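You operate a simulated robot arm through the tools that you are given. There is no shell and no other tool. Be economical: measure what you need, move in short steps, check, and stop when the job is done.

The job below is to be done with a simulated two-armed robot. You get a single attempt, and the scene is never put back.

JOB
Take the blue napkin from the fan bench and lay it out flat on the table.
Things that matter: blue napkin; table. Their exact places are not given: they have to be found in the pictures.

Only the result counts: the job must be done as asked and must still hold three seconds after the hand-in. Knocking over, shifting, dropping, spilling or breaking anything else fails it. Flat cloth is picked up by pressing the open fingertips on it (5 to 10 N) and closing them slowly along it; thin cloth reads only 2 to 8 mm in the jaws.

ROBOT AND FRAMES
Two 7-joint arms with two-finger parallel grippers on one trunk, on a base that drives. Base frame: it is fixed to the floor where the robot stands at the start and does not move with it; the origin is under the middle of the robot, x ahead of it, y to its left, z up; the surface under the hand at the start is at about z = 42. Lengths are in cm, angles in degrees, forces in N, time in s.
The left shoulder is at the start at [7, 16.3, 107.1], the right one opposite. With the tool pointing down near the work surface each hand reaches from about 10 to 80 cm from the robot's upright axis, wherever it stands, measured 20 degrees to its own side. Places, roughly: blue napkin [70, 10, 40]; table [-130, -20, 90]. Payload 3.43 kg a hand.
Tool frame (each hand has its own): the origin (TCP) lies between the finger pads and is the grasp point; the fingertips stand 3.4 cm ahead of it; z points along the fingers, y is the line along which they close. The gripper opens to 12.8 cm. The fingers are 2.4 cm wide and 1.2 cm thick; the gripper's body (4.8 by 13 cm) begins 9.6 cm behind the TCP.
Orientation is told as [roll, pitch, yaw] about the base's x, y, z axes, in that order, counted from this pose: with the fingers straight down and closing along the base's y, the tool's x points along the base's -x, its y along +y and its z along -z.

CONTROLS
- The arms move only by the tool apply_moves. It takes "left_plan", "right_plan" or both (then of equal length, played together; a hand with none holds still); each is text: rows parted by semicolons, each of 7 numbers parted by spaces: the turn, a rotation vector about the base's x, y, z in degrees, then the shift along the base's x, y, z in cm, then the gripper command, from -1 (shut) to 1 (fully open), values between in proportion. In form: wx wy wz x y z hand; .... A call has 1 to 12 rows; each row shifts and turns the commanded pose from where the row before left it. A row lasts 0.2 s, in which the tool goes at most 5 cm and 8.6 degrees; a call with a longer step from one row to the next is refused whole, and so is a gripper value outside its range. Where a pose cannot be reached the arm comes as near as it can. A force on the tool above 40 N (or 10 N above the force at the start of the call, whichever is more), or a blocked arm, ends the call early, and 0.2 s more pass. The fingers move at their own pace (about 15.3 cm/s each) and stop on an object; they squeeze with about 35 N. The grip force told is the motor's: it shows also when the fingers shut on nothing. Time passes only in rows, and 0.2 s behind the last, so rows that do not move let the fingers close. The reply holds the time, the measured pose of the TCP, the force on the tool along the base axes, the opening and the grip force, in the units named above and with some noise, with the torque about the TCP (base axes, N m) and any sound that the robot's microphone picked up.
- Cameras (640 x 400 px; columns grow to the right, rows downward): "scene" is now at [12.53, -0.04, 127.52]; the picture's right is [0.02, -1.00, 0.00], its down [-0.79, -0.02, -0.61] and it looks along [0.61, 0.01, -0.79] (base axes); focal length 214 px, centre (320, 200). "left" rides on the left gripper at [7.6, 1.1, -16] in its tool frame; the picture's right is [-0.15, 0.99, 0.00], its down [-0.88, -0.13, -0.46] and it looks along [-0.45, -0.07, 0.89] (tool axes); focal length 234 px, centre (320, 200). "right" rides on the right gripper at [7.6, -1.1, -16] in its tool frame; the picture's right is [0.15, 0.99, 0.00], its down [-0.88, 0.13, -0.46] and it looks along [-0.45, 0.07, 0.89] (tool axes); focal length 234 px, centre (320, 200).
- camera(camera): a new picture of that camera. No time passes.
- move_column(by): slides the trunk up (or, below 0, down) by that many cm; the arms and the scene camera ride with it, the base frame stays. It gives what a move gives, with no picture.
- drive_base(legs): drives the robot by 1 to 6 legs, each [ahead, left, turn to the left] in cm, cm and degrees, along the robot's own axes; the way and the turn of a leg run together, so that a leg with both is an arc; at most 150 cm and 180 degrees a leg. The arms and the cameras ride along, it lands a little off, and it stops where it bumps. It gives what a move gives.
- pan_tilt(pan, tilt): turns the head with the scene camera to pan (to the left, within 86 degrees either way) and tilt (down, from -29 to 69), counted from straight ahead of the robot. It gives what a move gives.
- probe_pixels(camera, pixels): for up to 12 pixels [column, row] of the newest picture of that camera ("zoom" is the newest enlarged one), the place [x, y, z] in the base frame of the surface seen there, good to about 0.2 cm. No time passes.
- zoom(camera, box): a new picture of the part [left, top, right, bottom] of that camera's present view, enlarged. No time passes.
- finish_job(): hands the job in; it is judged then, once.

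Keep the steps short. Do not move on a guess: measure, check each grasp and each placing, and mend mistakes. In all there are 80 turns and 62 pictures (those below and enlarged ones count). Leave the grippers open and the arms clear of the work at the hand-in unless told otherwise, and finish with a single line.

The tools are called as name(argument=value, ...) on one line, values as JSON. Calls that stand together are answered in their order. apply_moves: Moves the arms, as the interface text tells. Its arguments: {"type":"object","properties":{"left_plan":{"type":"string"},"right_plan":{"type":"string"}},"required":[]} The other tools are called the same way: move_column (by) slides the trunk up or down; drive_base (legs) drives the base; pan_tilt (pan, tilt) turns the head that bears the scene camera; camera (camera) takes a picture; probe_pixels (camera, pixels) gives the place of the surface under pixels of a picture; zoom (camera, box) takes an enlarged picture of a part of a camera's view; finish_job () hands the job in.

At the start:

```text
t: 0.0
left_tcp_pos: [38.8, 41.28, 115.41]
left_orientation: [0.0, 0.0, 0.1]
left_contact_force: [0.2, -0.1, 0.2]
left_ft_torque: [0.01, 0.0, 0.0]
left_opening: 12.8
left_grasp_force: 0.2
right_tcp_pos: [68.69, 3.35, 119.13]
right_orientation: [0.0, 0.0, 0.0]
right_contact_force: [0.6, 0.2, -0.2]
right_ft_torque: [0.0, 0.02, 0.03]
right_opening: 12.81
right_grasp_force: 0.0
trunk travel left (down, up): [-55.2, 38.8]
robot x, y, heading: [0.13, 0.18, -0.2]
head pan, tilt: [1.2, 52.5]
```

scene: 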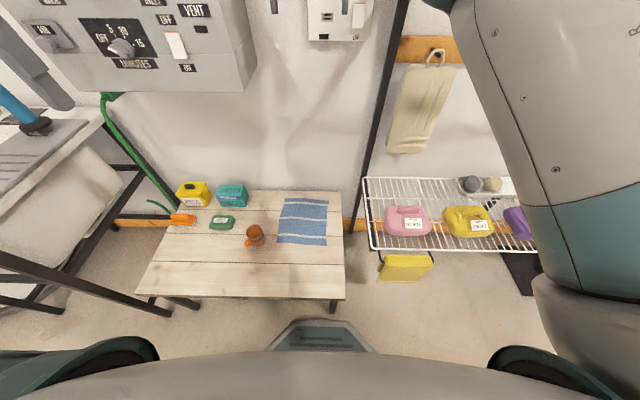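
right: 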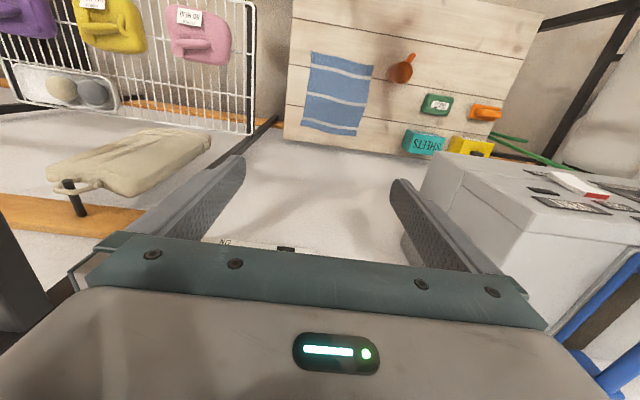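
left: 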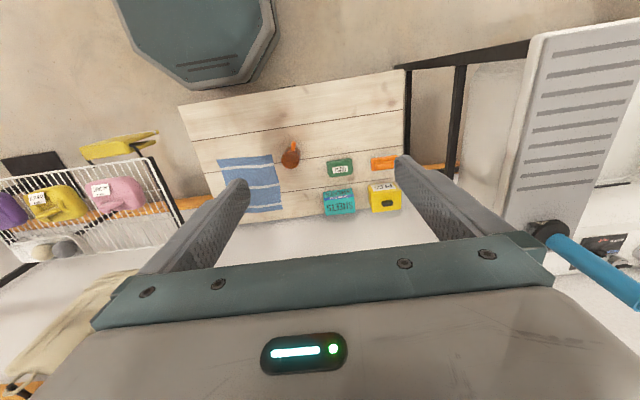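

I see the blue napkin on the bench in the scene picture, around (303,221). I'll enlarge that part and measure the napkin corners.

zoom(camera="scene", box=[220, 170, 380, 270])

probe_pixels(camera="scene", pixels=[[286, 199], [326, 200], [278, 241], [325, 244], [303, 221], [255, 235], [335, 220], [300, 280], [160, 270], [340, 295], [222, 222], [250, 195]])

```text
4.00 times, centred on (300, 220) of scene
```

zoom: 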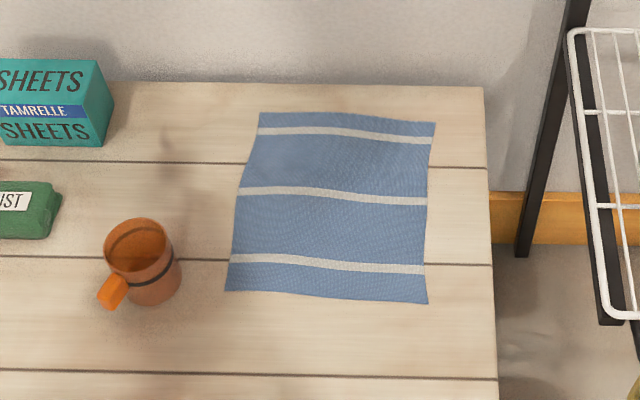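

```text
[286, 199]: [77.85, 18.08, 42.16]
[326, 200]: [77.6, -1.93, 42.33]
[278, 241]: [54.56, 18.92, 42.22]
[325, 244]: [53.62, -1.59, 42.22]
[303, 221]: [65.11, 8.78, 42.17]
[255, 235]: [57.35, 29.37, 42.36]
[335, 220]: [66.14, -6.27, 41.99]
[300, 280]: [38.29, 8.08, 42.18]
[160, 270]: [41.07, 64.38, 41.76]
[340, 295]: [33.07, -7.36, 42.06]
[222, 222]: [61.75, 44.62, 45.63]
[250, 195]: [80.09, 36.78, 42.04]
```

The napkin lies at about x 53–79, y -2–19, with its surface at z 42.2. The mug is at (57, 29). I plan to grip both near corners, with the fingers closing along x. First I'll bring both hands over the near edge, turned 90 degrees (left -90, right +90), keeping them high. I'm also measuring the shelf on the right and the wall box.

probe_pixels(camera="scene", pixels=[[368, 180], [372, 247], [405, 222], [405, 265], [150, 80], [250, 80], [335, 30], [20, 130], [255, 228], [378, 140], [128, 170], [40, 300]])

apply_moves(left_plan="0 0 -7.5 1.2 -1.7 -3 -0.3;0 0 -7.5 1.2 -1.7 -3 -0.3;0 0 -7.5 1.2 -1.7 -3 -0.3;0 0 -7.5 1.2 -1.7 -3 -0.3;0 0 -7.5 1.2 -1.7 -3 -0.3;0 0 -7.5 1.2 -1.7 -3 -0.3;0 0 -7.5 1.2 -1.7 -3 -0.3;0 0 -7.5 1.2 -1.7 -3 -0.3;0 0 -7.5 1.2 -1.7 -3 -0.3;0 0 -7.5 1.2 -1.7 -3 -0.3;0 0 -7.5 1.2 -1.7 -3 -0.3;0 0 -7.5 1.2 -1.7 -3 -0.3", right_plan="0 0 7.5 -1.1 -0.28 -3 -0.3;0 0 7.5 -1.1 -0.28 -3 -0.3;0 0 7.5 -1.1 -0.28 -3 -0.3;0 0 7.5 -1.1 -0.28 -3 -0.3;0 0 7.5 -1.1 -0.28 -3 -0.3;0 0 7.5 -1.1 -0.28 -3 -0.3;0 0 7.5 -1.1 -0.28 -3 -0.3;0 0 7.5 -1.1 -0.28 -3 -0.3;0 0 7.5 -1.1 -0.28 -3 -0.3;0 0 7.5 -1.1 -0.28 -3 -0.3;0 0 7.5 -1.1 -0.28 -3 -0.3;0 0 7.5 -1.1 -0.28 -3 -0.3")

```text
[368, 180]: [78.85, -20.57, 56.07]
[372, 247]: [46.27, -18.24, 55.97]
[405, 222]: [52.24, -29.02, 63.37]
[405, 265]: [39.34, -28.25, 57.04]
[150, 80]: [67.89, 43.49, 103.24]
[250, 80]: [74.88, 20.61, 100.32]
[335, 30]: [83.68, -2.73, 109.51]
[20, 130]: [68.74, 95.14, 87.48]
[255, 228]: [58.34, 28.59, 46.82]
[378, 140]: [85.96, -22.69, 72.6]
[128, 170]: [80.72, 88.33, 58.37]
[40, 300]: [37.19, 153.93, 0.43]
```

```text
t: 2.6
left_tcp_pos: [53.22, 20.89, 79.33]
left_orientation: [-0.2, -0.2, -90.0]
left_contact_force: [0.0, 0.9, -0.4]
left_ft_torque: [-0.02, 0.04, -0.01]
left_opening: 4.45
left_grasp_force: 0.0
right_tcp_pos: [57.46, 0.25, 88.23]
right_orientation: [-4.5, -1.6, 76.5]
right_contact_force: [0.3, 0.2, -0.9]
right_ft_torque: [-0.03, 0.02, -0.01]
right_opening: 4.5
right_grasp_force: 0.1
right hand out of reach, approached as far as the arm can: row 10, 11, 12
trunk travel left (down, up): [-55.2, 38.8]
robot x, y, heading: [0.15, 0.0, -0.1]
head pan, tilt: [1.2, 52.5]
```

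The right hand stopped at yaw 76, short of 90. I'll lower both hands and see whether the limit eases. Left goes to (55, 17, 62) and right to (55, 0, 62).

apply_moves(left_plan="0 0 0 0.4 -0.8 -3.3 -0.3;0 0 0 0.4 -0.8 -3.3 -0.3;0 0 0 0.4 -0.8 -3.3 -0.3;0 0 0 0.4 -0.8 -3.3 -0.3;0 0 0 0.4 -0.8 -3.3 -0.3;0 0 0 0 0 0 -0.3", right_plan="0 0 0 -0.3 0 -4.6 -0.3;0 0 0 -0.3 0 -4.6 -0.3;0 0 0 -0.3 0 -4.6 -0.3;0 0 0 -0.3 0 -4.6 -0.3;0 0 0 -0.3 0 -4.6 -0.3;0 0 0 0 0 0 -0.3")

camera(camera="scene")

```text
t: 4.0
left_tcp_pos: [51.54, 25.12, 70.96]
left_orientation: [0.1, 0.0, -90.0]
left_contact_force: [-0.1, -0.3, -0.6]
left_ft_torque: [0.0, 0.01, 0.01]
left_opening: 4.47
left_grasp_force: 0.1
left hand out of reach, approached as far as the arm can: row 1, 2, 3, 4, 5
right_tcp_pos: [55.66, -0.31, 64.95]
right_orientation: [-4.7, -1.9, 76.5]
right_contact_force: [-0.2, -0.5, 0.5]
right_ft_torque: [0.03, 0.01, 0.02]
right_opening: 4.51
right_grasp_force: 0.1
trunk travel left (down, up): [-55.2, 38.8]
robot x, y, heading: [-0.18, 0.24, -0.2]
head pan, tilt: [1.2, 52.5]
```

```text
57 pictures are left
```

scene: 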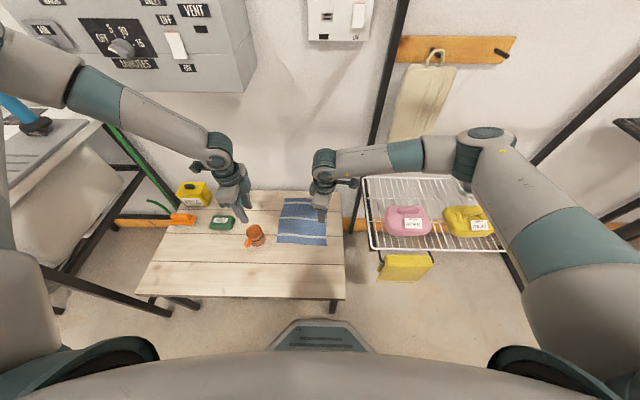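

The left arm now meets a reach limit when moving in at this yaw, and the right forearm would come down over the shelf. I'll turn both hands back to yaw 0, which they reach easily, and grip with the fingers closing along y. They'll stay at a safe height over the near corners.

apply_moves(left_plan="0 0 8.1 0 0 0 -0.3;0 0 8.1 0 0 0 -0.3;0 0 8.1 0 0 0 -0.3;0 0 8.1 0 0 0 -0.3;0 0 8.1 0 0 0 -0.3;0 0 8.1 0.5 -1.0 -1 -0.3;0 0 8.1 0.5 -1.0 -1 -0.3;0 0 8.1 0.5 -1.0 -1 -0.3;0 0 8.1 0.5 -1.0 -1 -0.3;0 0 8.1 0.5 -1.2 -1 -0.3;0 0 8.1 0.6 -1.2 -2 -0.3;0 0 0.9 0.4 -1.2 -2 -0.3", right_plan="0 0 -7.65 0 0 0 -0.3;0 0 -7.65 0 0 0 -0.3;0 0 -7.65 0 0 0 -0.3;0 0 -7.65 0 0 0 -0.3;0 0 -7.65 0 0 0 -0.3;0 0 -7.65 0 0 0 -0.3;0 0 -7.65 0 0 0 -0.3;0 0 -7.65 0 0 0 -0.3;0 0 -7.65 0 0 0 -0.3;0 0 -7.65 0 0 0 -0.3;4.7 1.9 0 -0.6 0.3 -1.5 -0.3;0 0 0 0 0 -1.5 -0.3")

camera(camera="scene")

camera(camera="left")

camera(camera="right")

```text
t: 6.6
left_tcp_pos: [51.66, 24.98, 71.19]
left_orientation: [-0.1, 0.0, 0.1]
left_contact_force: [-0.5, 0.2, -0.3]
left_ft_torque: [-0.03, 0.03, -0.04]
left_opening: 4.47
left_grasp_force: 0.1
left hand out of reach, approached as far as the arm can: row 6, 7, 8, 9, 10, 11, 12
right_tcp_pos: [55.27, 0.07, 62.1]
right_orientation: [0.0, 0.1, -0.1]
right_contact_force: [0.9, 0.9, 0.5]
right_ft_torque: [0.0, -0.01, 0.03]
right_opening: 4.46
right_grasp_force: 0.0
trunk travel left (down, up): [-55.2, 38.8]
robot x, y, heading: [-0.16, 0.05, 0.0]
head pan, tilt: [1.2, 52.5]
```

```text
56 pictures are left
```

scene: 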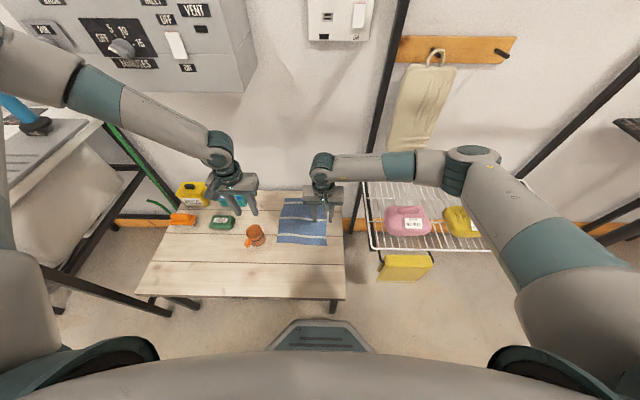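

```text
55 pictures are left
```

left: 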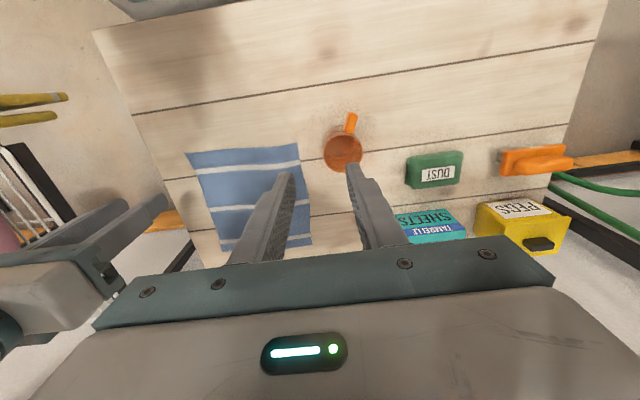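

```text
54 pictures are left
```

right: 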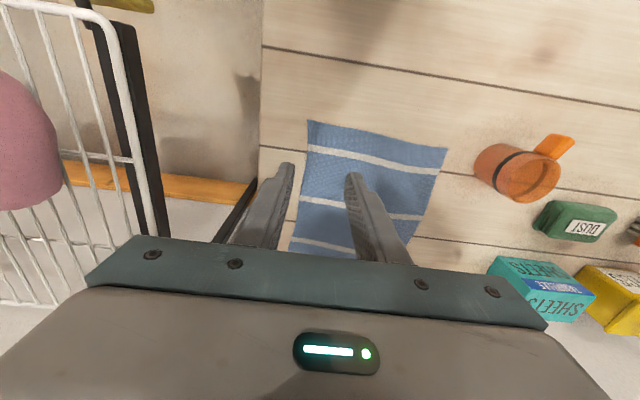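

Yaw wasn't the cause: the left arm is stuck in some joint limit. I'll test which directions it can still go, starting with back and inward, then down.

apply_moves(left_plan="0 0 0 -3 0 0 -0.3;0 0 0 -3 0 0 -0.3;0 0 0 -3 0 0 -0.3;0 0 0 0 -2 -3 -0.3;0 0 0 0 -2 -3 -0.3;0 0 0 0 -2 -3 -0.3;0 0 0 0 0 0 -0.3")

```text
t: 8.2
left_tcp_pos: [42.4, 24.41, 69.67]
left_orientation: [0.0, 0.0, 0.1]
left_contact_force: [-0.1, 0.4, -0.2]
left_ft_torque: [0.02, 0.01, 0.01]
left_opening: 4.48
left_grasp_force: 0.0
left hand out of reach, approached as far as the arm can: row 4, 5, 6
right_tcp_pos: [55.21, -0.07, 62.07]
right_orientation: [0.1, 0.2, -0.2]
right_contact_force: [0.3, 0.4, 0.2]
right_ft_torque: [0.01, 0.03, 0.0]
right_opening: 4.47
right_grasp_force: 0.1
trunk travel left (down, up): [-55.2, 38.8]
robot x, y, heading: [-0.42, -0.27, -0.1]
head pan, tilt: [1.2, 52.5]
```

apply_moves(left_plan="0 0 0 0 -3 0 -0.3;0 0 0 0 -3 0 -0.3;0 0 0 0 0 0 -0.3")

apply_moves(left_plan="0 0 0 0 0 -3 -0.3;0 0 0 0 0 -3 -0.3;0 0 0 0 0 0 -0.3")

apply_moves(left_plan="0 0 0 0 3 0 -0.3;0 0 0 0 3 0 -0.3;0 0 0 0 3 0 -0.3;0 0 0 0 0 -3 -0.3;0 0 0 0 0 -3 -0.3;0 0 0 0 0 0 -0.3")

```text
t: 9.0
left_tcp_pos: [42.6, 21.21, 72.78]
left_orientation: [-0.1, 0.0, 0.1]
left_contact_force: [0.2, 0.4, -0.1]
left_ft_torque: [-0.02, 0.01, -0.02]
left_opening: 4.46
left_grasp_force: 0.2
left hand out of reach, approached as far as the arm can: row 1, 2
right_tcp_pos: [55.22, 0.06, 62.21]
right_orientation: [0.2, 0.2, -0.1]
right_contact_force: [-0.1, 0.3, 0.4]
right_ft_torque: [0.02, -0.01, 0.01]
right_opening: 4.47
right_grasp_force: 0.0
trunk travel left (down, up): [-55.2, 38.8]
robot x, y, heading: [-0.04, 0.12, -0.0]
head pan, tilt: [1.2, 52.5]
```

```text
t: 9.8
left_tcp_pos: [42.43, 24.02, 69.94]
left_orientation: [-0.1, 0.0, 0.1]
left_contact_force: [-0.1, 0.4, 0.0]
left_ft_torque: [-0.01, 0.02, 0.03]
left_opening: 4.5
left_grasp_force: 0.1
left hand out of reach, approached as far as the arm can: row 1, 2
right_tcp_pos: [55.22, 0.15, 62.09]
right_orientation: [0.0, 0.3, 0.0]
right_contact_force: [-0.6, -0.5, 1.4]
right_ft_torque: [0.06, 0.02, 0.02]
right_opening: 4.45
right_grasp_force: 0.0
trunk travel left (down, up): [-55.2, 38.8]
robot x, y, heading: [0.17, 0.1, 0.3]
head pan, tilt: [1.2, 52.5]
```

```text
t: 11.2
left_tcp_pos: [42.18, 33.52, 64.06]
left_orientation: [-0.1, 0.1, 0.1]
left_contact_force: [-0.2, -0.1, 0.0]
left_ft_torque: [0.0, -0.02, -0.02]
left_opening: 4.47
left_grasp_force: 0.1
left hand out of reach, approached as far as the arm can: row 5
right_tcp_pos: [55.21, 0.11, 62.1]
right_orientation: [0.1, 0.1, 0.0]
right_contact_force: [0.5, -0.1, 1.0]
right_ft_torque: [-0.03, 0.0, -0.04]
right_opening: 4.47
right_grasp_force: 0.1
trunk travel left (down, up): [-55.2, 38.8]
robot x, y, heading: [-0.21, -0.13, -0.0]
head pan, tilt: [1.2, 52.5]
```

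The left arm is limited on a slanted plane: it can only go lower by moving outward. The right arm has no such limit, so the left arm seems to be in a poor elbow posture. I'll raise the left hand, swing it inward at height, mirroring where the right hand started, and then descend.

apply_moves(left_plan="0 0 0 0.8 0 4.5 -0.3;0 0 0 0.8 0 4.5 -0.3;0 0 0 0.8 0 4.5 -0.3;0 0 0 0.8 0 4.5 -0.3;0 0 0 0.8 0 4.5 -0.3;0 0 0 0.8 0 4.5 -0.3;0 0 0 0.8 0 4.5 -0.3;0 0 0 0.8 0 4.5 -0.3;0 0 0 0.8 0 4.5 -0.3;0 0 0 1.2 -3 3 -0.3;0 0 0 1.2 -3 3 -0.3;0 0 0 1.2 -3 3 -0.3")

apply_moves(left_plan="0 0 0 1 -3 0 -0.3;0 0 0 1 -3 0 -0.3;0 0 0 1 -3 0 -0.3;0 0 0 1 -3 0 -0.3;0 0 0 1 -3 0 -0.3;0 0 0 1 -3 0 -0.3;0 0 0 0 0 0 -0.3")

camera(camera="scene")

```text
t: 13.8
left_tcp_pos: [53.32, 24.8, 113.37]
left_orientation: [0.0, 0.1, 0.1]
left_contact_force: [0.5, -0.3, 0.1]
left_ft_torque: [0.01, 0.06, -0.01]
left_opening: 4.48
left_grasp_force: 0.1
right_tcp_pos: [55.34, 0.01, 62.03]
right_orientation: [0.2, 0.3, -0.1]
right_contact_force: [0.6, 0.2, 0.2]
right_ft_torque: [0.06, 0.04, -0.02]
right_opening: 4.46
right_grasp_force: 0.0
trunk travel left (down, up): [-55.2, 38.8]
robot x, y, heading: [-0.2, 0.52, 0.2]
head pan, tilt: [1.2, 52.5]
```

```text
t: 15.4
left_tcp_pos: [55.33, 16.51, 112.06]
left_orientation: [0.0, 0.0, 0.1]
left_contact_force: [-0.4, -0.4, -0.5]
left_ft_torque: [0.01, 0.0, 0.0]
left_opening: 4.47
left_grasp_force: 0.1
left hand out of reach, approached as far as the arm can: row 3, 4, 5, 6
right_tcp_pos: [55.31, 0.11, 62.01]
right_orientation: [0.0, 0.1, -0.1]
right_contact_force: [0.8, -0.5, 0.2]
right_ft_torque: [-0.02, -0.01, -0.01]
right_opening: 4.47
right_grasp_force: 0.2
trunk travel left (down, up): [-55.2, 38.8]
robot x, y, heading: [-0.08, 0.29, -0.2]
head pan, tilt: [1.2, 52.5]
```

```text
53 pictures are left
```

scene: 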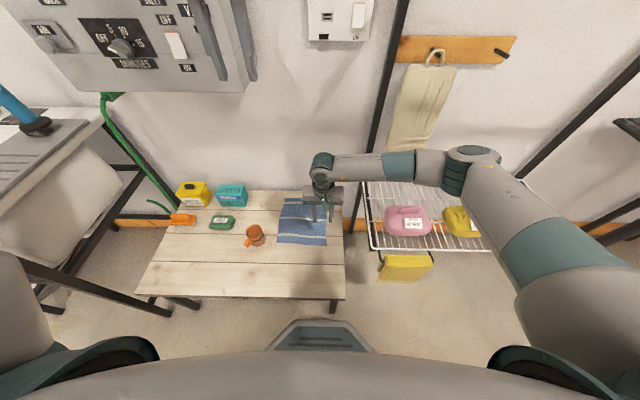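

The limit also holds at height (y about 16.5). I'll test whether tilting the left hand with its fingers pointing inward frees it.

apply_moves(left_plan="-8 0 0 0 0 0 -0.3;-8 0 0 0 0 0 -0.3;-8 0 0 0 0 0 -0.3;0 0 0 0 -3 0 -0.3;0 0 0 0 -3 0 -0.3;0 0 0 0 -3 0 -0.3;0 0 0 0 0 0 -0.3")

pan_tilt(pan=50, tilt=10)

camera(camera="scene")

```text
t: 17.0
left_tcp_pos: [55.16, 7.45, 112.33]
left_orientation: [-24.0, -0.1, 0.1]
left_contact_force: [0.3, 0.2, -0.5]
left_ft_torque: [0.02, -0.01, 0.05]
left_opening: 4.49
left_grasp_force: 0.2
right_tcp_pos: [55.12, -0.03, 62.2]
right_orientation: [-0.1, 0.1, -0.1]
right_contact_force: [0.0, -0.6, -0.3]
right_ft_torque: [-0.01, -0.03, -0.01]
right_opening: 4.5
right_grasp_force: 0.0
trunk travel left (down, up): [-55.2, 38.8]
robot x, y, heading: [0.43, -0.01, 0.1]
head pan, tilt: [1.2, 52.5]
```

```text
t: 18.2
left_tcp_pos: [55.24, 7.41, 112.2]
left_orientation: [-24.0, 0.0, 0.1]
left_contact_force: [-1.1, 0.3, -0.4]
left_ft_torque: [-0.01, 0.0, 0.02]
left_opening: 4.46
left_grasp_force: 0.0
right_tcp_pos: [55.34, 0.12, 62.07]
right_orientation: [0.1, 0.2, -0.1]
right_contact_force: [0.7, 0.2, 0.4]
right_ft_torque: [0.03, -0.02, 0.0]
right_opening: 4.48
right_grasp_force: 0.0
trunk travel left (down, up): [-55.2, 38.8]
robot x, y, heading: [0.13, -0.09, -0.1]
head pan, tilt: [50.0, 10.0]
```

```text
52 pictures are left
```

scene: 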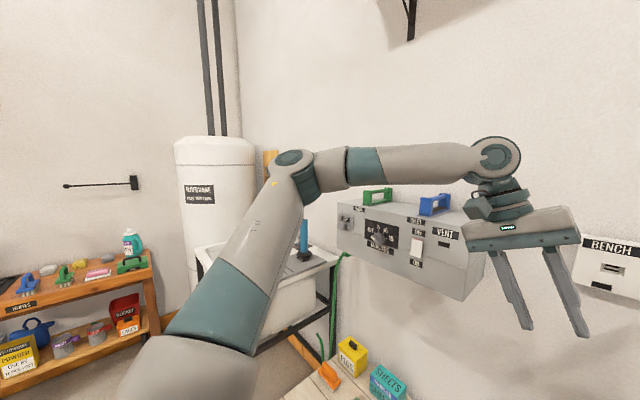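

Tilting the left hand 24 degrees frees it completely. So I'll use left: tilted, closing along x. Right: upright, turned to yaw -90, also closing along x, away from the shelf. I'll turn both now at a safe height.

apply_moves(left_plan="0 -3.05 -6.85 0 0.8 0 -0.3;0 -3.05 -6.85 0 0.8 0 -0.3;0 -3.05 -6.85 0 0.8 0 -0.3;0 -3.05 -6.85 0 0.8 -2 -0.3;0 -3.05 -6.85 0 0.8 -2 -0.3;0 -3.05 -6.85 0 0.8 -2 -0.3;0 -3.05 -6.85 0 0.8 -2 -0.3;0 -3.05 -6.85 0 0.8 -2 -0.3;0 -3.05 -6.85 0 0.8 -2 -0.3;0 -3.05 -6.85 0 0.8 -2 -0.3;0 -3.05 -6.85 0 0.8 -2 -0.3;0 -3.05 -6.85 0 0.8 -2 -0.3", right_plan="0 0 -7.5 0 0 0 -0.3;0 0 -7.5 0 0 0 -0.3;0 0 -7.5 0 0 0 -0.3;0 0 -7.5 0 0 0 -0.3;0 0 -7.5 0 0 0 -0.3;0 0 -7.5 0 0 0 -0.3;0 0 -7.5 0 0 0 -0.3;0 0 -7.5 0 0 0 -0.3;0 0 -7.5 0 0 0 -0.3;0 0 -7.5 0 0 0 -0.3;0 0 -7.5 0 0 0 -0.3;0 0 -7.5 0 0 0 -0.3")

apply_moves(left_plan="0 0 0 0 0 -4 -0.3;0 0 0 0 0 -4 -0.3;0 0 0 0 0 -4 -0.3;0 0 0 0 0 -4 -0.3;0 0 0 0 0 -4 -0.3;0 0 0 0 0 -4 -0.3;0 0 0 0 0 -4 -0.3;0 0 0 0 0 0 -0.3")

pan_tilt(pan=0, tilt=52)

camera(camera="scene")

```text
t: 20.8
left_tcp_pos: [55.09, 17.17, 94.38]
left_orientation: [0.0, -24.1, -89.9]
left_contact_force: [-0.2, 0.8, -0.9]
left_ft_torque: [-0.01, 0.03, 0.0]
left_opening: 4.47
left_grasp_force: 0.2
right_tcp_pos: [55.25, 0.08, 62.09]
right_orientation: [0.0, 0.0, -90.1]
right_contact_force: [-0.2, 0.3, -0.1]
right_ft_torque: [-0.05, -0.01, 0.01]
right_opening: 4.48
right_grasp_force: 0.1
trunk travel left (down, up): [-55.2, 38.8]
robot x, y, heading: [0.02, 0.1, -0.0]
head pan, tilt: [50.0, 10.0]
```

```text
t: 22.6
left_tcp_pos: [53.11, 19.82, 70.6]
left_orientation: [0.1, -24.1, -89.9]
left_contact_force: [-0.8, 0.6, 0.2]
left_ft_torque: [0.02, -0.03, 0.01]
left_opening: 4.46
left_grasp_force: 0.1
left hand out of reach, approached as far as the arm can: row 6, 7
right_tcp_pos: [55.15, 0.09, 62.18]
right_orientation: [0.1, 0.2, -90.1]
right_contact_force: [-0.4, 1.0, 0.3]
right_ft_torque: [0.02, -0.01, 0.01]
right_opening: 4.49
right_grasp_force: 0.2
trunk travel left (down, up): [-55.2, 38.8]
robot x, y, heading: [0.2, -0.07, 0.0]
head pan, tilt: [50.0, 10.0]
```

```text
t: 23.8
left_tcp_pos: [53.2, 19.87, 70.46]
left_orientation: [0.0, -24.0, -90.0]
left_contact_force: [0.7, -0.1, -0.2]
left_ft_torque: [0.01, -0.01, 0.01]
left_opening: 4.49
left_grasp_force: 0.1
right_tcp_pos: [55.22, 0.09, 62.22]
right_orientation: [0.1, 0.1, -90.1]
right_contact_force: [0.7, -0.9, 0.6]
right_ft_torque: [-0.02, 0.01, -0.02]
right_opening: 4.49
right_grasp_force: 0.0
trunk travel left (down, up): [-55.2, 38.8]
robot x, y, heading: [-0.07, 0.01, 0.0]
head pan, tilt: [0.0, 52.0]
```

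```text
51 pictures are left
```

scene: 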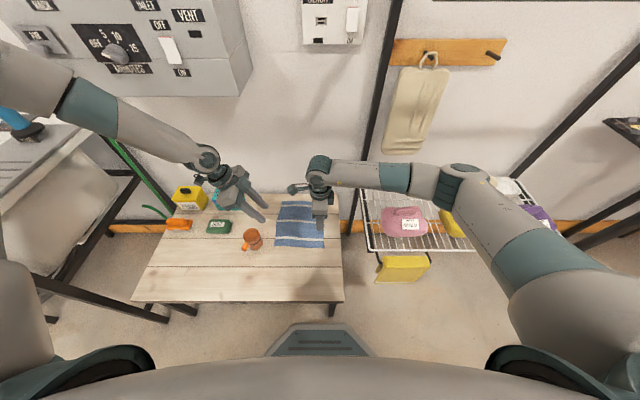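

The left arm is again limited when going down, near z 70. I'll measure the elbows and wrists to understand why.

probe_pixels(camera="scene", pixels=[[208, 157], [120, 125], [30, 75], [85, 105], [318, 162], [395, 178], [462, 172], [540, 250], [490, 215], [5, 60], [405, 220], [445, 220]])

pan_tilt(pan=50, tilt=25)

camera(camera="scene")

```text
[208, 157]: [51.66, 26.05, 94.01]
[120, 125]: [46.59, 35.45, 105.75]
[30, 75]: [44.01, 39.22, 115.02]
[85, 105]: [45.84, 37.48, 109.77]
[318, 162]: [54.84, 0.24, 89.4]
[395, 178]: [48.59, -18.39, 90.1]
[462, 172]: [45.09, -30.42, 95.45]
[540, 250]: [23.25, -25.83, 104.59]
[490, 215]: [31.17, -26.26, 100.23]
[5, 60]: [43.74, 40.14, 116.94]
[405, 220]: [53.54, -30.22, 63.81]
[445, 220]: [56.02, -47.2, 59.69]
```

```text
t: 24.9
left_tcp_pos: [53.37, 19.71, 70.52]
left_orientation: [0.0, -23.9, -89.8]
left_contact_force: [-0.6, 0.5, 0.1]
left_ft_torque: [0.0, 0.03, -0.06]
left_opening: 4.45
left_grasp_force: 0.1
right_tcp_pos: [55.17, 0.07, 62.1]
right_orientation: [0.0, 0.2, -90.1]
right_contact_force: [0.4, 0.1, -0.4]
right_ft_torque: [0.01, 0.01, -0.01]
right_opening: 4.51
right_grasp_force: 0.1
trunk travel left (down, up): [-55.2, 38.8]
robot x, y, heading: [0.01, 0.05, -0.0]
head pan, tilt: [50.0, 25.0]
```

```text
50 pictures are left
```

scene: 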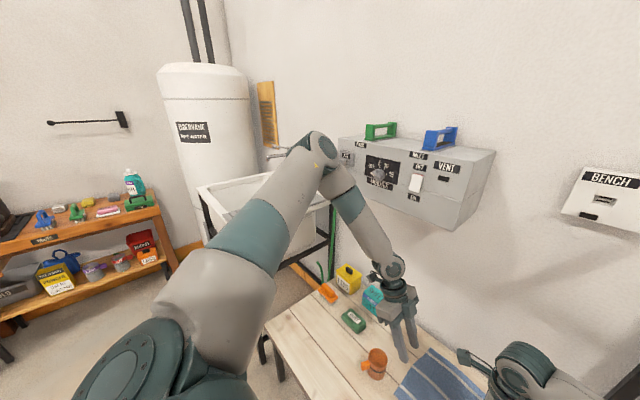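

On the left, the elbow is high (z about 118) and the forearm nearly lines up with the tool, so the wrist is almost straight. On the right, the elbow is low (z 95) with the wrist well bent. I'll tilt the left hand the other way, out over the clear area at y 35, and descend there to see if the elbow comes down.

apply_moves(left_plan="7 0 0 0 2 1.5 -0.3;7 0 0 0 2 1.5 -0.3;7 0 0 0 2 1.5 -0.3;7 0 0 0 2 1.5 -0.3;7 0 0 0 2 1.5 -0.3;7 0 0 0 2 1.5 -0.3;7 0 0 0 2 0 -0.3;7 0 0 0 0 0 -0.3;0 0 0 0 0 0 -0.3")

apply_moves(left_plan="0 0 0 0 0 -3 -0.3;0 0 0 0 0 -3 -0.3;0 0 0 0 0 -3 -0.3;0 0 0 0 0 -3 -0.3;0 0 0 0 0 -3 -0.3;0 0 0 0 0 0 -0.3")

camera(camera="scene")

```text
t: 26.9
left_tcp_pos: [53.48, 33.67, 79.45]
left_orientation: [0.1, 32.0, -89.9]
left_contact_force: [-0.5, -0.5, 0.8]
left_ft_torque: [-0.01, 0.02, 0.02]
left_opening: 4.49
left_grasp_force: 0.0
right_tcp_pos: [55.06, 0.11, 62.18]
right_orientation: [0.2, 0.1, -90.1]
right_contact_force: [-0.5, 0.5, -0.7]
right_ft_torque: [-0.01, 0.0, -0.02]
right_opening: 4.48
right_grasp_force: 0.1
trunk travel left (down, up): [-55.2, 38.8]
robot x, y, heading: [-0.01, 0.09, 0.1]
head pan, tilt: [50.0, 25.0]
```

```text
t: 28.3
left_tcp_pos: [50.26, 39.95, 72.1]
left_orientation: [0.2, 31.9, -89.9]
left_contact_force: [0.3, -0.1, 0.6]
left_ft_torque: [0.02, -0.02, 0.01]
left_opening: 4.47
left_grasp_force: 0.2
left hand out of reach, approached as far as the arm can: row 1, 2, 3, 4, 5
right_tcp_pos: [55.24, 0.06, 62.08]
right_orientation: [0.0, 0.3, -90.1]
right_contact_force: [0.6, 0.1, 0.3]
right_ft_torque: [0.01, 0.01, -0.01]
right_opening: 4.51
right_grasp_force: 0.1
trunk travel left (down, up): [-55.2, 38.8]
robot x, y, heading: [-0.03, -0.31, -0.3]
head pan, tilt: [50.0, 25.0]
```

```text
49 pictures are left
```

scene: 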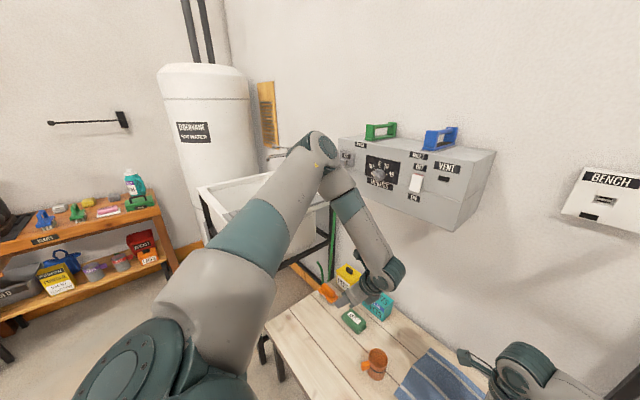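

The upper arm and elbow didn't move at all, so a shoulder joint is at its limit in this posture. The right arm got its good posture by starting nearly straight at (69, 3, 119). I'll take the left arm up to the mirrored spot, stretched out, and then come down the way the right one did.

apply_moves(left_plan="-4.7 0 0 0.3 0 3.6 -0.3;-4.7 0 0 0.3 0 3.6 -0.3;-4.7 0 0 0.3 0 3.6 -0.3;-4.7 0 0 0.3 0 3.6 -0.3;-4.7 0 0 0.3 -1 3.6 -0.3;-4.7 0 0 0.3 -2 3.6 -0.3;-4.7 0 0 0.3 -3 3.6 -0.3;-4.7 0 0 0.3 -3 3.6 -0.3;-4.7 0 0 0.3 -3 3.6 -0.3;-4.7 0 0 0.3 -4 2.5 -0.3;-4.7 0 0 0.3 -4 2.5 -0.3;-4.7 0 0 0.3 -4 2.5 -0.3")

apply_moves(left_plan="0 3.3 7.4 2 -2 0.5 -0.3;0 3.3 7.4 2 -2 0.5 -0.3;0 3.3 7.4 2 -2 0.5 -0.3;0 3.3 7.4 2 -2 0.5 -0.3;0 3.3 7.4 2 -2 0.5 -0.3;0 3.3 7.4 2 -2 0.5 -0.3;0 3.3 7.4 2 -2 0.5 -0.3;0 3.3 7.4 2 -2 0.5 -0.3;0 3.3 7.4 1 -2 0.5 -0.3;0 3.3 7.4 1 -2 0.5 -0.3;0 3.3 7.4 1 -1 0.5 -0.3;0 0 0 0 0 0 -0.3")

apply_moves(left_plan="4 0 0 0 0 0 -0.3;4 0 0 0 0 0 -0.3;4 0 0 0 0 0 -0.3;4 0 0 0 0 0 -0.3;4 0 0 0 0 0 -0.3;4 0 0 0 0 0 -0.3;0 0 0 0 0 0 -0.3")

```text
t: 30.9
left_tcp_pos: [54.02, 15.87, 112.43]
left_orientation: [-0.1, -24.5, -89.8]
left_contact_force: [-0.1, 0.1, 0.0]
left_ft_torque: [0.03, 0.02, -0.01]
left_opening: 4.46
left_grasp_force: 0.1
right_tcp_pos: [55.13, 0.01, 62.17]
right_orientation: [-0.1, 0.3, -90.1]
right_contact_force: [1.0, -0.8, 0.1]
right_ft_torque: [0.0, 0.02, 0.02]
right_opening: 4.49
right_grasp_force: 0.1
trunk travel left (down, up): [-55.2, 38.8]
robot x, y, heading: [0.12, 0.04, -0.0]
head pan, tilt: [50.0, 25.0]
```

```text
t: 33.2
left_tcp_pos: [66.22, 16.76, 116.22]
left_orientation: [-22.1, -10.6, -25.1]
left_contact_force: [-13.6, -22.0, 9.2]
left_ft_torque: [0.97, -0.58, 0.19]
left_opening: 2.93
left_grasp_force: 0.1
left hand out of reach, approached as far as the arm can: row 4, 5, 6, 7, 8, 9, 10, 11
right_tcp_pos: [55.01, -0.39, 62.36]
right_orientation: [0.2, 0.3, -90.2]
right_contact_force: [0.0, -0.8, -0.6]
right_ft_torque: [-0.01, -0.02, -0.03]
right_opening: 4.49
right_grasp_force: 0.1
trunk travel left (down, up): [-55.2, 38.8]
robot x, y, heading: [-0.1, -0.43, -0.2]
head pan, tilt: [50.0, 25.0]
stopped in row 11 (left hand): the force on the tool passed its limit at 56 N (the readings are from after the stop); the commanded pose is now the measured one
```

```text
t: 34.1
left_tcp_pos: [65.36, 17.16, 115.56]
left_orientation: [-17.5, -8.7, -26.1]
left_contact_force: [-7.8, -24.7, 6.3]
left_ft_torque: [0.99, -0.47, -0.3]
left_opening: 2.98
left_grasp_force: 0.1
left hand out of reach, approached as far as the arm can: row 1, 2, 3, 4
right_tcp_pos: [55.08, -0.54, 62.27]
right_orientation: [0.1, 0.2, -90.4]
right_contact_force: [-0.5, -0.5, -0.7]
right_ft_torque: [0.0, 0.01, 0.0]
right_opening: 4.5
right_grasp_force: 0.1
trunk travel left (down, up): [-55.2, 38.8]
robot x, y, heading: [0.14, -0.04, -0.5]
head pan, tilt: [50.0, 25.0]
stopped in row 4 (left hand): the force on the tool passed its limit at 43 N (the readings are from after the stop); the commanded pose is now the measured one
```

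The left hand is touching something with about 25 N. I'll look before moving any further.

camera(camera="scene")

camera(camera="left")

```text
48 pictures are left
```

scene: 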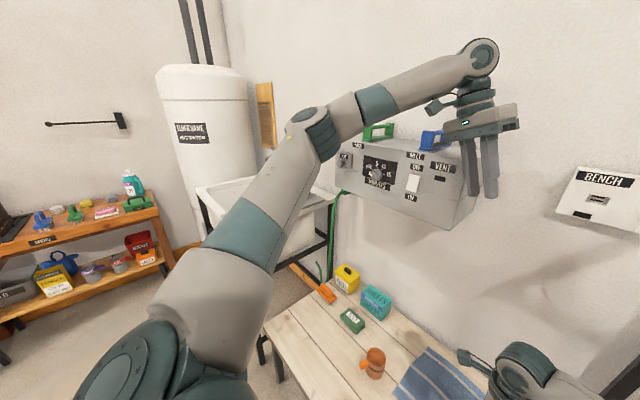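

```text
47 pictures are left
```

left: 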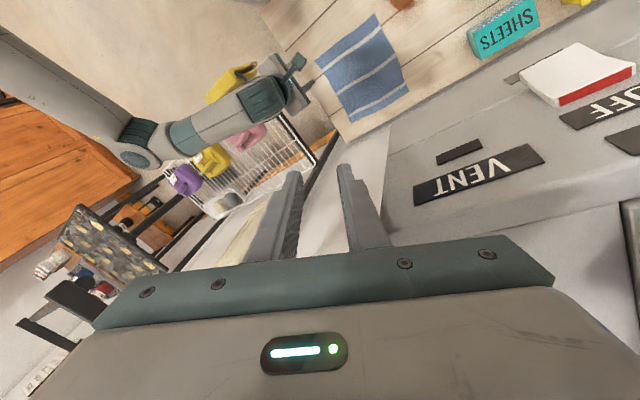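

The left finger is pressed against the front-right edge of the wall box. Contact pushes it toward -y and -x, so I'll ease away in that direction.

apply_moves(left_plan="0 0 0 -1 -2 0 -0.5;0 0 0 -2 -2 0 -0.5;0 0 0 -2 -2 0 -0.5;0 0 0 -2 -2 0 -0.5;0 0 0 0 0 0 -0.5")

camera(camera="scene")

```text
t: 35.3
left_tcp_pos: [58.6, 11.18, 115.14]
left_orientation: [-17.6, -8.5, -25.5]
left_contact_force: [0.0, 0.3, -0.3]
left_ft_torque: [0.02, -0.02, 0.02]
left_opening: 3.2
left_grasp_force: 0.1
left hand out of reach, approached as far as the arm can: row 1, 3, 4
right_tcp_pos: [55.21, -0.16, 62.07]
right_orientation: [0.0, 0.2, -90.3]
right_contact_force: [0.4, 0.1, -0.6]
right_ft_torque: [-0.03, -0.04, -0.01]
right_opening: 4.49
right_grasp_force: 0.0
trunk travel left (down, up): [-55.2, 38.8]
robot x, y, heading: [0.04, 0.1, -0.4]
head pan, tilt: [50.0, 25.0]
```

```text
46 pictures are left
```

scene: 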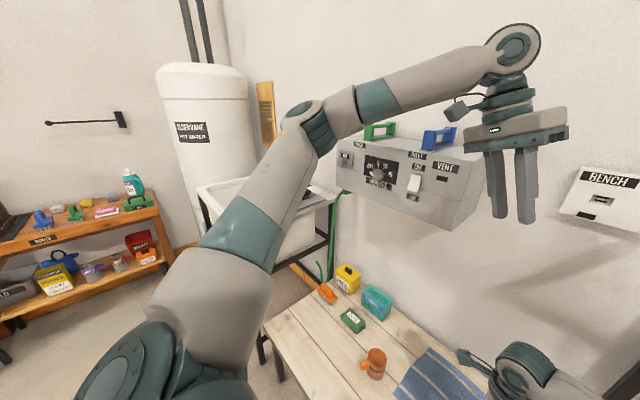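

It's free again, and the box and its handles look unchanged. The arm is now almost straight. I'll come down along x 57, y 19 and watch for limits.

apply_moves(left_plan="0 0 0 -0.3 1 -3.5 -0.3;0 0 0 -0.3 1 -3.5 -0.3;0 0 0 -0.3 1 -3.5 -0.3;0 0 0 -0.3 1 -3.5 -0.3;0 0 0 -0.3 1 -3.5 -0.3;0 0 0 -0.3 1 -3.5 -0.3;0 0 0 -0.3 1 -3.5 -0.3;0 0 0 -0.3 1 -3.5 -0.3;0 0 0 0 0 -3.5 -0.3;0 0 0 0 0 -3.5 -0.3;0 0 0 0 0 -3.5 -0.3;0 0 0 0 0 0 -0.3")

camera(camera="scene")

```text
t: 37.9
left_tcp_pos: [55.92, 19.47, 76.85]
left_orientation: [-17.6, -8.4, -25.6]
left_contact_force: [0.2, -0.1, -0.3]
left_ft_torque: [0.03, -0.04, 0.07]
left_opening: 4.48
left_grasp_force: 0.0
right_tcp_pos: [55.24, -0.13, 62.23]
right_orientation: [0.1, 0.1, -90.3]
right_contact_force: [0.8, -0.5, -0.4]
right_ft_torque: [-0.01, -0.03, -0.01]
right_opening: 4.5
right_grasp_force: 0.1
trunk travel left (down, up): [-55.2, 38.8]
robot x, y, heading: [-0.04, -0.15, -0.4]
head pan, tilt: [50.0, 25.0]
```

```text
45 pictures are left
```

scene: 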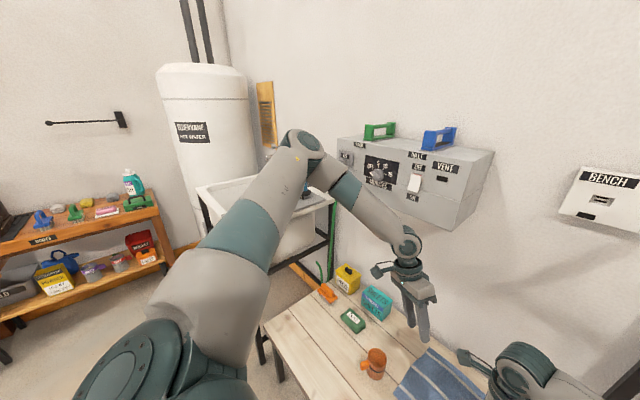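

apply_moves(left_plan="0 0 0 0 0 -3 -0.3;0 0 0 0 0 -3 -0.3;0 0 0 0 0 -3 -0.3;0 0 0 0 0 -3 -0.3;0 0 0 0 0 0 -0.3")

```text
t: 39.1
left_tcp_pos: [53.99, 22.19, 69.73]
left_orientation: [-17.6, -8.4, -25.6]
left_contact_force: [-0.6, 0.4, 0.7]
left_ft_torque: [0.0, 0.0, 0.0]
left_opening: 4.51
left_grasp_force: 0.0
left hand out of reach, approached as far as the arm can: row 2, 3, 4
right_tcp_pos: [55.25, -0.25, 62.21]
right_orientation: [0.0, 0.2, -90.3]
right_contact_force: [0.1, -0.3, 0.5]
right_ft_torque: [-0.02, 0.02, 0.02]
right_opening: 4.48
right_grasp_force: 0.1
trunk travel left (down, up): [-55.2, 38.8]
robot x, y, heading: [0.04, -0.28, -0.2]
head pan, tilt: [50.0, 25.0]
```

The left arm's floor here is about z 70. The remedy is to lower the trunk, and backing up about 15 cm first keeps the right elbow clear of the shelf (front at x 46). I'll lift both hands, back up and lower the trunk.

apply_moves(left_plan="0 0 0 0 0 3.5 -0.3;0 0 0 0 0 3.5 -0.3;0 0 0 0 0 3.5 -0.3;0 0 0 0 0 3.5 -0.3;0 0 0 0 0 3.5 -0.3;0 0 0 0 0 0 -0.3", right_plan="0 0 0 0 0 4 -0.3;0 0 0 0 0 4 -0.3;0 0 0 0 0 4 -0.3;0 0 0 0 0 4 -0.3;0 0 0 0 0 4 -0.3;0 0 0 0 0 0 -0.3")

drive_base(legs=[[-15, 0, 0]])

move_column(by=-20)

pan_tilt(pan=0, tilt=40)

camera(camera="scene")

```text
t: 40.5
left_tcp_pos: [53.64, 22.04, 87.08]
left_orientation: [-17.6, -8.3, -25.6]
left_contact_force: [0.3, 0.9, -0.2]
left_ft_torque: [-0.01, 0.04, 0.02]
left_opening: 4.47
left_grasp_force: 0.0
right_tcp_pos: [55.32, -0.16, 82.16]
right_orientation: [-0.1, 0.1, -90.3]
right_contact_force: [-0.3, 0.8, 0.2]
right_ft_torque: [-0.01, 0.02, 0.0]
right_opening: 4.5
right_grasp_force: 0.1
trunk travel left (down, up): [-55.2, 38.8]
robot x, y, heading: [0.02, 0.6, -0.1]
head pan, tilt: [50.0, 25.0]
```

```text
t: 41.9
left_tcp_pos: [38.42, 22.17, 87.13]
left_orientation: [-17.6, -8.5, -25.6]
left_contact_force: [0.6, 0.0, 0.0]
left_ft_torque: [0.01, -0.02, -0.01]
left_opening: 4.49
left_grasp_force: 0.0
right_tcp_pos: [40.08, -0.14, 82.34]
right_orientation: [0.1, 0.2, -90.2]
right_contact_force: [-0.6, -0.4, 0.0]
right_ft_torque: [-0.02, 0.0, 0.0]
right_opening: 4.47
right_grasp_force: 0.0
trunk travel left (down, up): [-55.2, 38.8]
robot x, y, heading: [-14.97, 0.2, -0.2]
head pan, tilt: [50.0, 25.0]
```

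```text
t: 44.1
left_tcp_pos: [38.55, 22.2, 67.09]
left_orientation: [-17.6, -8.5, -25.5]
left_contact_force: [0.6, 0.5, -0.9]
left_ft_torque: [-0.02, 0.0, 0.0]
left_opening: 4.5
left_grasp_force: 0.1
right_tcp_pos: [40.06, -0.12, 62.18]
right_orientation: [0.1, 0.2, -90.3]
right_contact_force: [0.3, -1.4, 0.1]
right_ft_torque: [-0.04, -0.02, 0.0]
right_opening: 4.47
right_grasp_force: 0.2
trunk travel left (down, up): [-35.2, 58.8]
robot x, y, heading: [-15.12, 0.03, -0.2]
head pan, tilt: [50.0, 25.0]
```

```text
t: 45.2
left_tcp_pos: [38.41, 22.16, 67.1]
left_orientation: [-17.6, -8.3, -25.7]
left_contact_force: [-0.4, -0.1, -0.4]
left_ft_torque: [0.01, 0.06, -0.03]
left_opening: 4.47
left_grasp_force: 0.0
right_tcp_pos: [40.06, -0.08, 62.24]
right_orientation: [-0.1, 0.1, -90.4]
right_contact_force: [0.0, -0.4, -0.5]
right_ft_torque: [-0.01, -0.03, -0.02]
right_opening: 4.47
right_grasp_force: 0.1
trunk travel left (down, up): [-35.2, 58.8]
robot x, y, heading: [-14.91, 0.03, -0.2]
head pan, tilt: [0.0, 40.0]
```

```text
44 pictures are left
```

scene: 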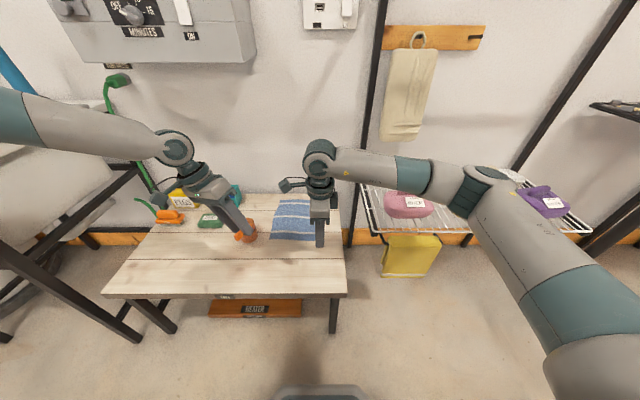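

Both arms now have room. I'll bring the left hand to its final turn, closing along x and tilted about 19 degrees, and move both forward over the near corners at z about 56.

apply_moves(left_plan="0 -2.62 -7.45 2.1 -0.65 -1.1 -0.3;0 -2.62 -7.45 2.1 -0.65 -1.1 -0.3;0 -2.62 -7.45 2.1 -0.65 -1.1 -0.3;0 -2.62 -7.45 2.1 -0.65 -1.1 -0.3;0 -2.62 -7.45 2.1 -0.65 -1.1 -0.3;0 -2.62 -7.45 2.1 -0.65 -1.1 -0.3;0 -2.62 -7.45 2.1 -0.65 -1.1 -0.3;0 -2.62 -7.45 2.1 -0.65 -1.1 -0.3;0 0 0 0 0 0 -0.3", right_plan="0 0 0 1.9 0 -0.7 -0.3;0 0 0 1.9 0 -0.7 -0.3;0 0 0 1.9 0 -0.7 -0.3;0 0 0 1.9 0 -0.7 -0.3;0 0 0 1.9 0 -0.7 -0.3;0 0 0 1.9 0 -0.7 -0.3;0 0 0 1.9 0 -0.7 -0.3;0 0 0 1.9 0 -0.7 -0.3;0 0 0 0 0 0 -0.3")

camera(camera="scene")

```text
t: 47.2
left_tcp_pos: [50.96, 20.21, 61.3]
left_orientation: [0.1, -19.3, -90.3]
left_contact_force: [0.5, 0.8, 0.0]
left_ft_torque: [0.03, 0.02, 0.0]
left_opening: 4.49
left_grasp_force: 0.1
left hand out of reach, approached as far as the arm can: row 6, 7, 8
right_tcp_pos: [55.46, -0.42, 56.7]
right_orientation: [0.1, 0.2, -90.3]
right_contact_force: [0.2, 0.0, 0.5]
right_ft_torque: [0.06, -0.01, 0.01]
right_opening: 4.49
right_grasp_force: 0.0
trunk travel left (down, up): [-35.2, 58.8]
robot x, y, heading: [-14.81, 0.11, -0.2]
head pan, tilt: [0.0, 40.0]
```

```text
43 pictures are left
```

scene: 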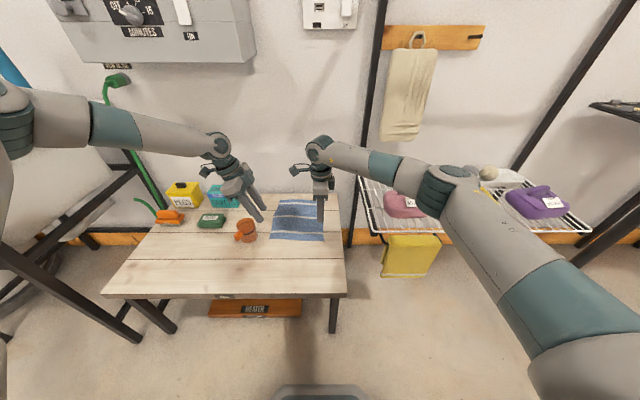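

The left arm is still limited, now at z 61, so I need about 16 cm more of trunk lowering. I'll check the right elbow and forearm clearance over the shelf first.

probe_pixels(camera="scene", pixels=[[440, 185], [400, 175], [490, 215], [370, 165], [404, 203], [535, 195], [488, 172], [15, 120], [110, 130], [440, 210], [404, 240], [362, 205]])

```text
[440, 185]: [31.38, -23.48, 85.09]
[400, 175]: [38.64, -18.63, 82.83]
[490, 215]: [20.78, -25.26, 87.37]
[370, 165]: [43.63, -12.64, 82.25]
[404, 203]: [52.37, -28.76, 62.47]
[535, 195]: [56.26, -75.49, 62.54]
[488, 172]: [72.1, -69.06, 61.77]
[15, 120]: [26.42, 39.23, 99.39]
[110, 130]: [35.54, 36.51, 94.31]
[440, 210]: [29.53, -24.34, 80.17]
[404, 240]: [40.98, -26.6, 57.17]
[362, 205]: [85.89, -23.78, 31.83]
```

Right elbow is at (30, -25, 82), in front of the shelf, whose nearest part is the yellow pan at x 41, z 57. Raising the right hand as I lower the trunk keeps that elbow up. I'll do that: hands up, trunk down 16, then look.

apply_moves(left_plan="0 0 0 0 0 3 -0.3;0 0 0 0 0 3 -0.3;0 0 0 0 0 3 -0.3;0 0 0 0 0 3 -0.3;0 0 0 0 0 0 -0.3", right_plan="0 0 0 0 0 4 -0.3;0 0 0 0 0 4 -0.3;0 0 0 0 0 4 -0.3;0 0 0 0 0 4 -0.3;0 0 0 0 0 0 -0.3")

move_column(by=-16)

camera(camera="scene")

```text
t: 48.5
left_tcp_pos: [51.22, 20.11, 72.93]
left_orientation: [-0.2, -19.2, -90.0]
left_contact_force: [-0.7, -0.2, -0.1]
left_ft_torque: [-0.02, 0.0, 0.02]
left_opening: 4.49
left_grasp_force: 0.0
right_tcp_pos: [55.25, -0.17, 72.7]
right_orientation: [0.0, 0.2, -90.3]
right_contact_force: [-0.1, 0.2, 0.8]
right_ft_torque: [0.01, -0.02, -0.02]
right_opening: 4.47
right_grasp_force: 0.0
trunk travel left (down, up): [-35.2, 58.8]
robot x, y, heading: [-15.53, 0.59, -0.3]
head pan, tilt: [0.0, 40.0]
```

```text
t: 50.3
left_tcp_pos: [51.16, 20.05, 56.96]
left_orientation: [-0.1, -19.1, -90.1]
left_contact_force: [-0.1, 0.4, 0.6]
left_ft_torque: [-0.05, -0.02, -0.01]
left_opening: 4.48
left_grasp_force: 0.0
right_tcp_pos: [55.3, -0.2, 56.76]
right_orientation: [0.1, 0.2, -90.3]
right_contact_force: [-0.9, 0.2, 0.3]
right_ft_torque: [-0.01, 0.02, 0.01]
right_opening: 4.47
right_grasp_force: 0.0
trunk travel left (down, up): [-19.2, 74.8]
robot x, y, heading: [-15.4, -0.01, -0.2]
head pan, tilt: [0.0, 40.0]
```

```text
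42 pictures are left
```

scene: 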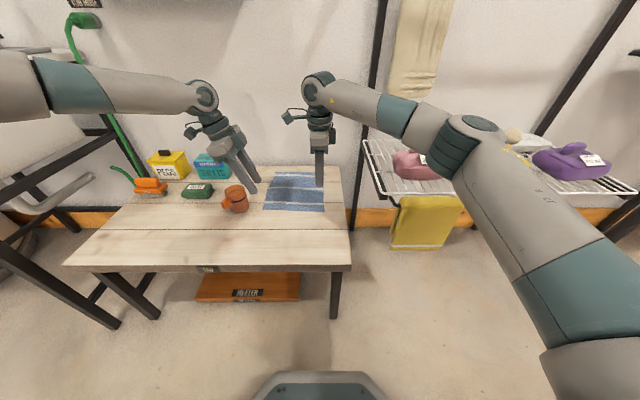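

There's clearance everywhere. Now I'll reduce the left tilt a little and bring both hands to z 50 above the corners: left to (55.3, 17), right to (54.7, 0).

apply_moves(left_plan="2 0 0 1 -0.7 -1.7 -0.3;2 0 0 1 -0.7 -1.7 -0.3;2 0 0 1 -0.8 -1.7 -0.3;2 0 0 1.1 -0.8 -1.8 -0.3;0 0 0 0 0 0 -0.3", right_plan="0 0 0 -0.2 0.1 -1.7 -0.3;0 0 0 -0.2 0 -1.7 -0.3;0 0 0 -0.2 0 -1.7 -0.3;0 0 0 0 0 -1.7 -0.3;0 0 0 0 0 0 -0.3")

camera(camera="left")

camera(camera="right")

zoom(camera="scene", box=[180, 130, 380, 255])

```text
t: 51.5
left_tcp_pos: [52.0, 19.99, 51.4]
left_orientation: [-0.1, -11.1, -90.1]
left_contact_force: [-0.1, 0.6, -0.4]
left_ft_torque: [0.01, 0.01, 0.0]
left_opening: 4.49
left_grasp_force: 0.0
left hand out of reach, approached as far as the arm can: row 3, 4
right_tcp_pos: [54.62, 0.06, 50.03]
right_orientation: [0.1, 0.2, -90.3]
right_contact_force: [0.7, -0.2, 0.1]
right_ft_torque: [-0.04, 0.01, 0.0]
right_opening: 4.47
right_grasp_force: 0.0
trunk travel left (down, up): [-19.2, 74.8]
robot x, y, heading: [-15.15, -0.14, -0.3]
head pan, tilt: [0.0, 40.0]
```

```text
41 pictures are left
```

left: 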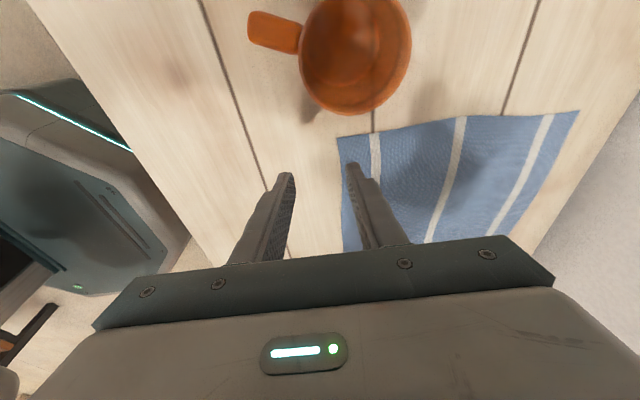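

```text
40 pictures are left
```

right: 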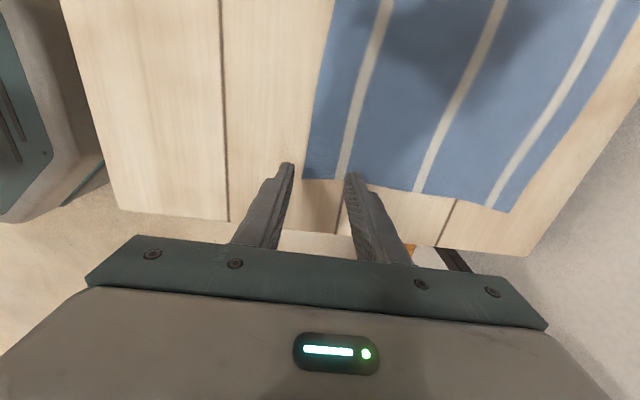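

```text
3.20 times, centred on (280, 192) of scene
```

zoom: 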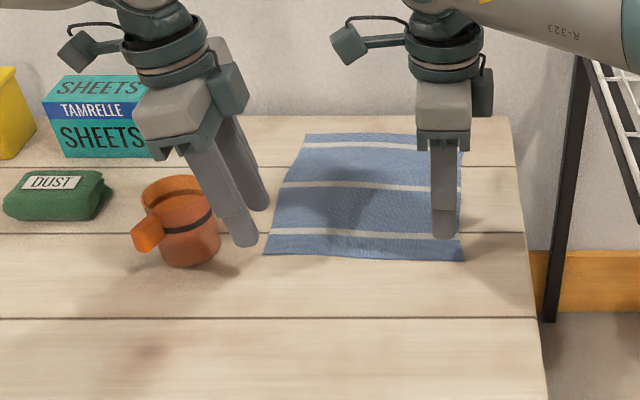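

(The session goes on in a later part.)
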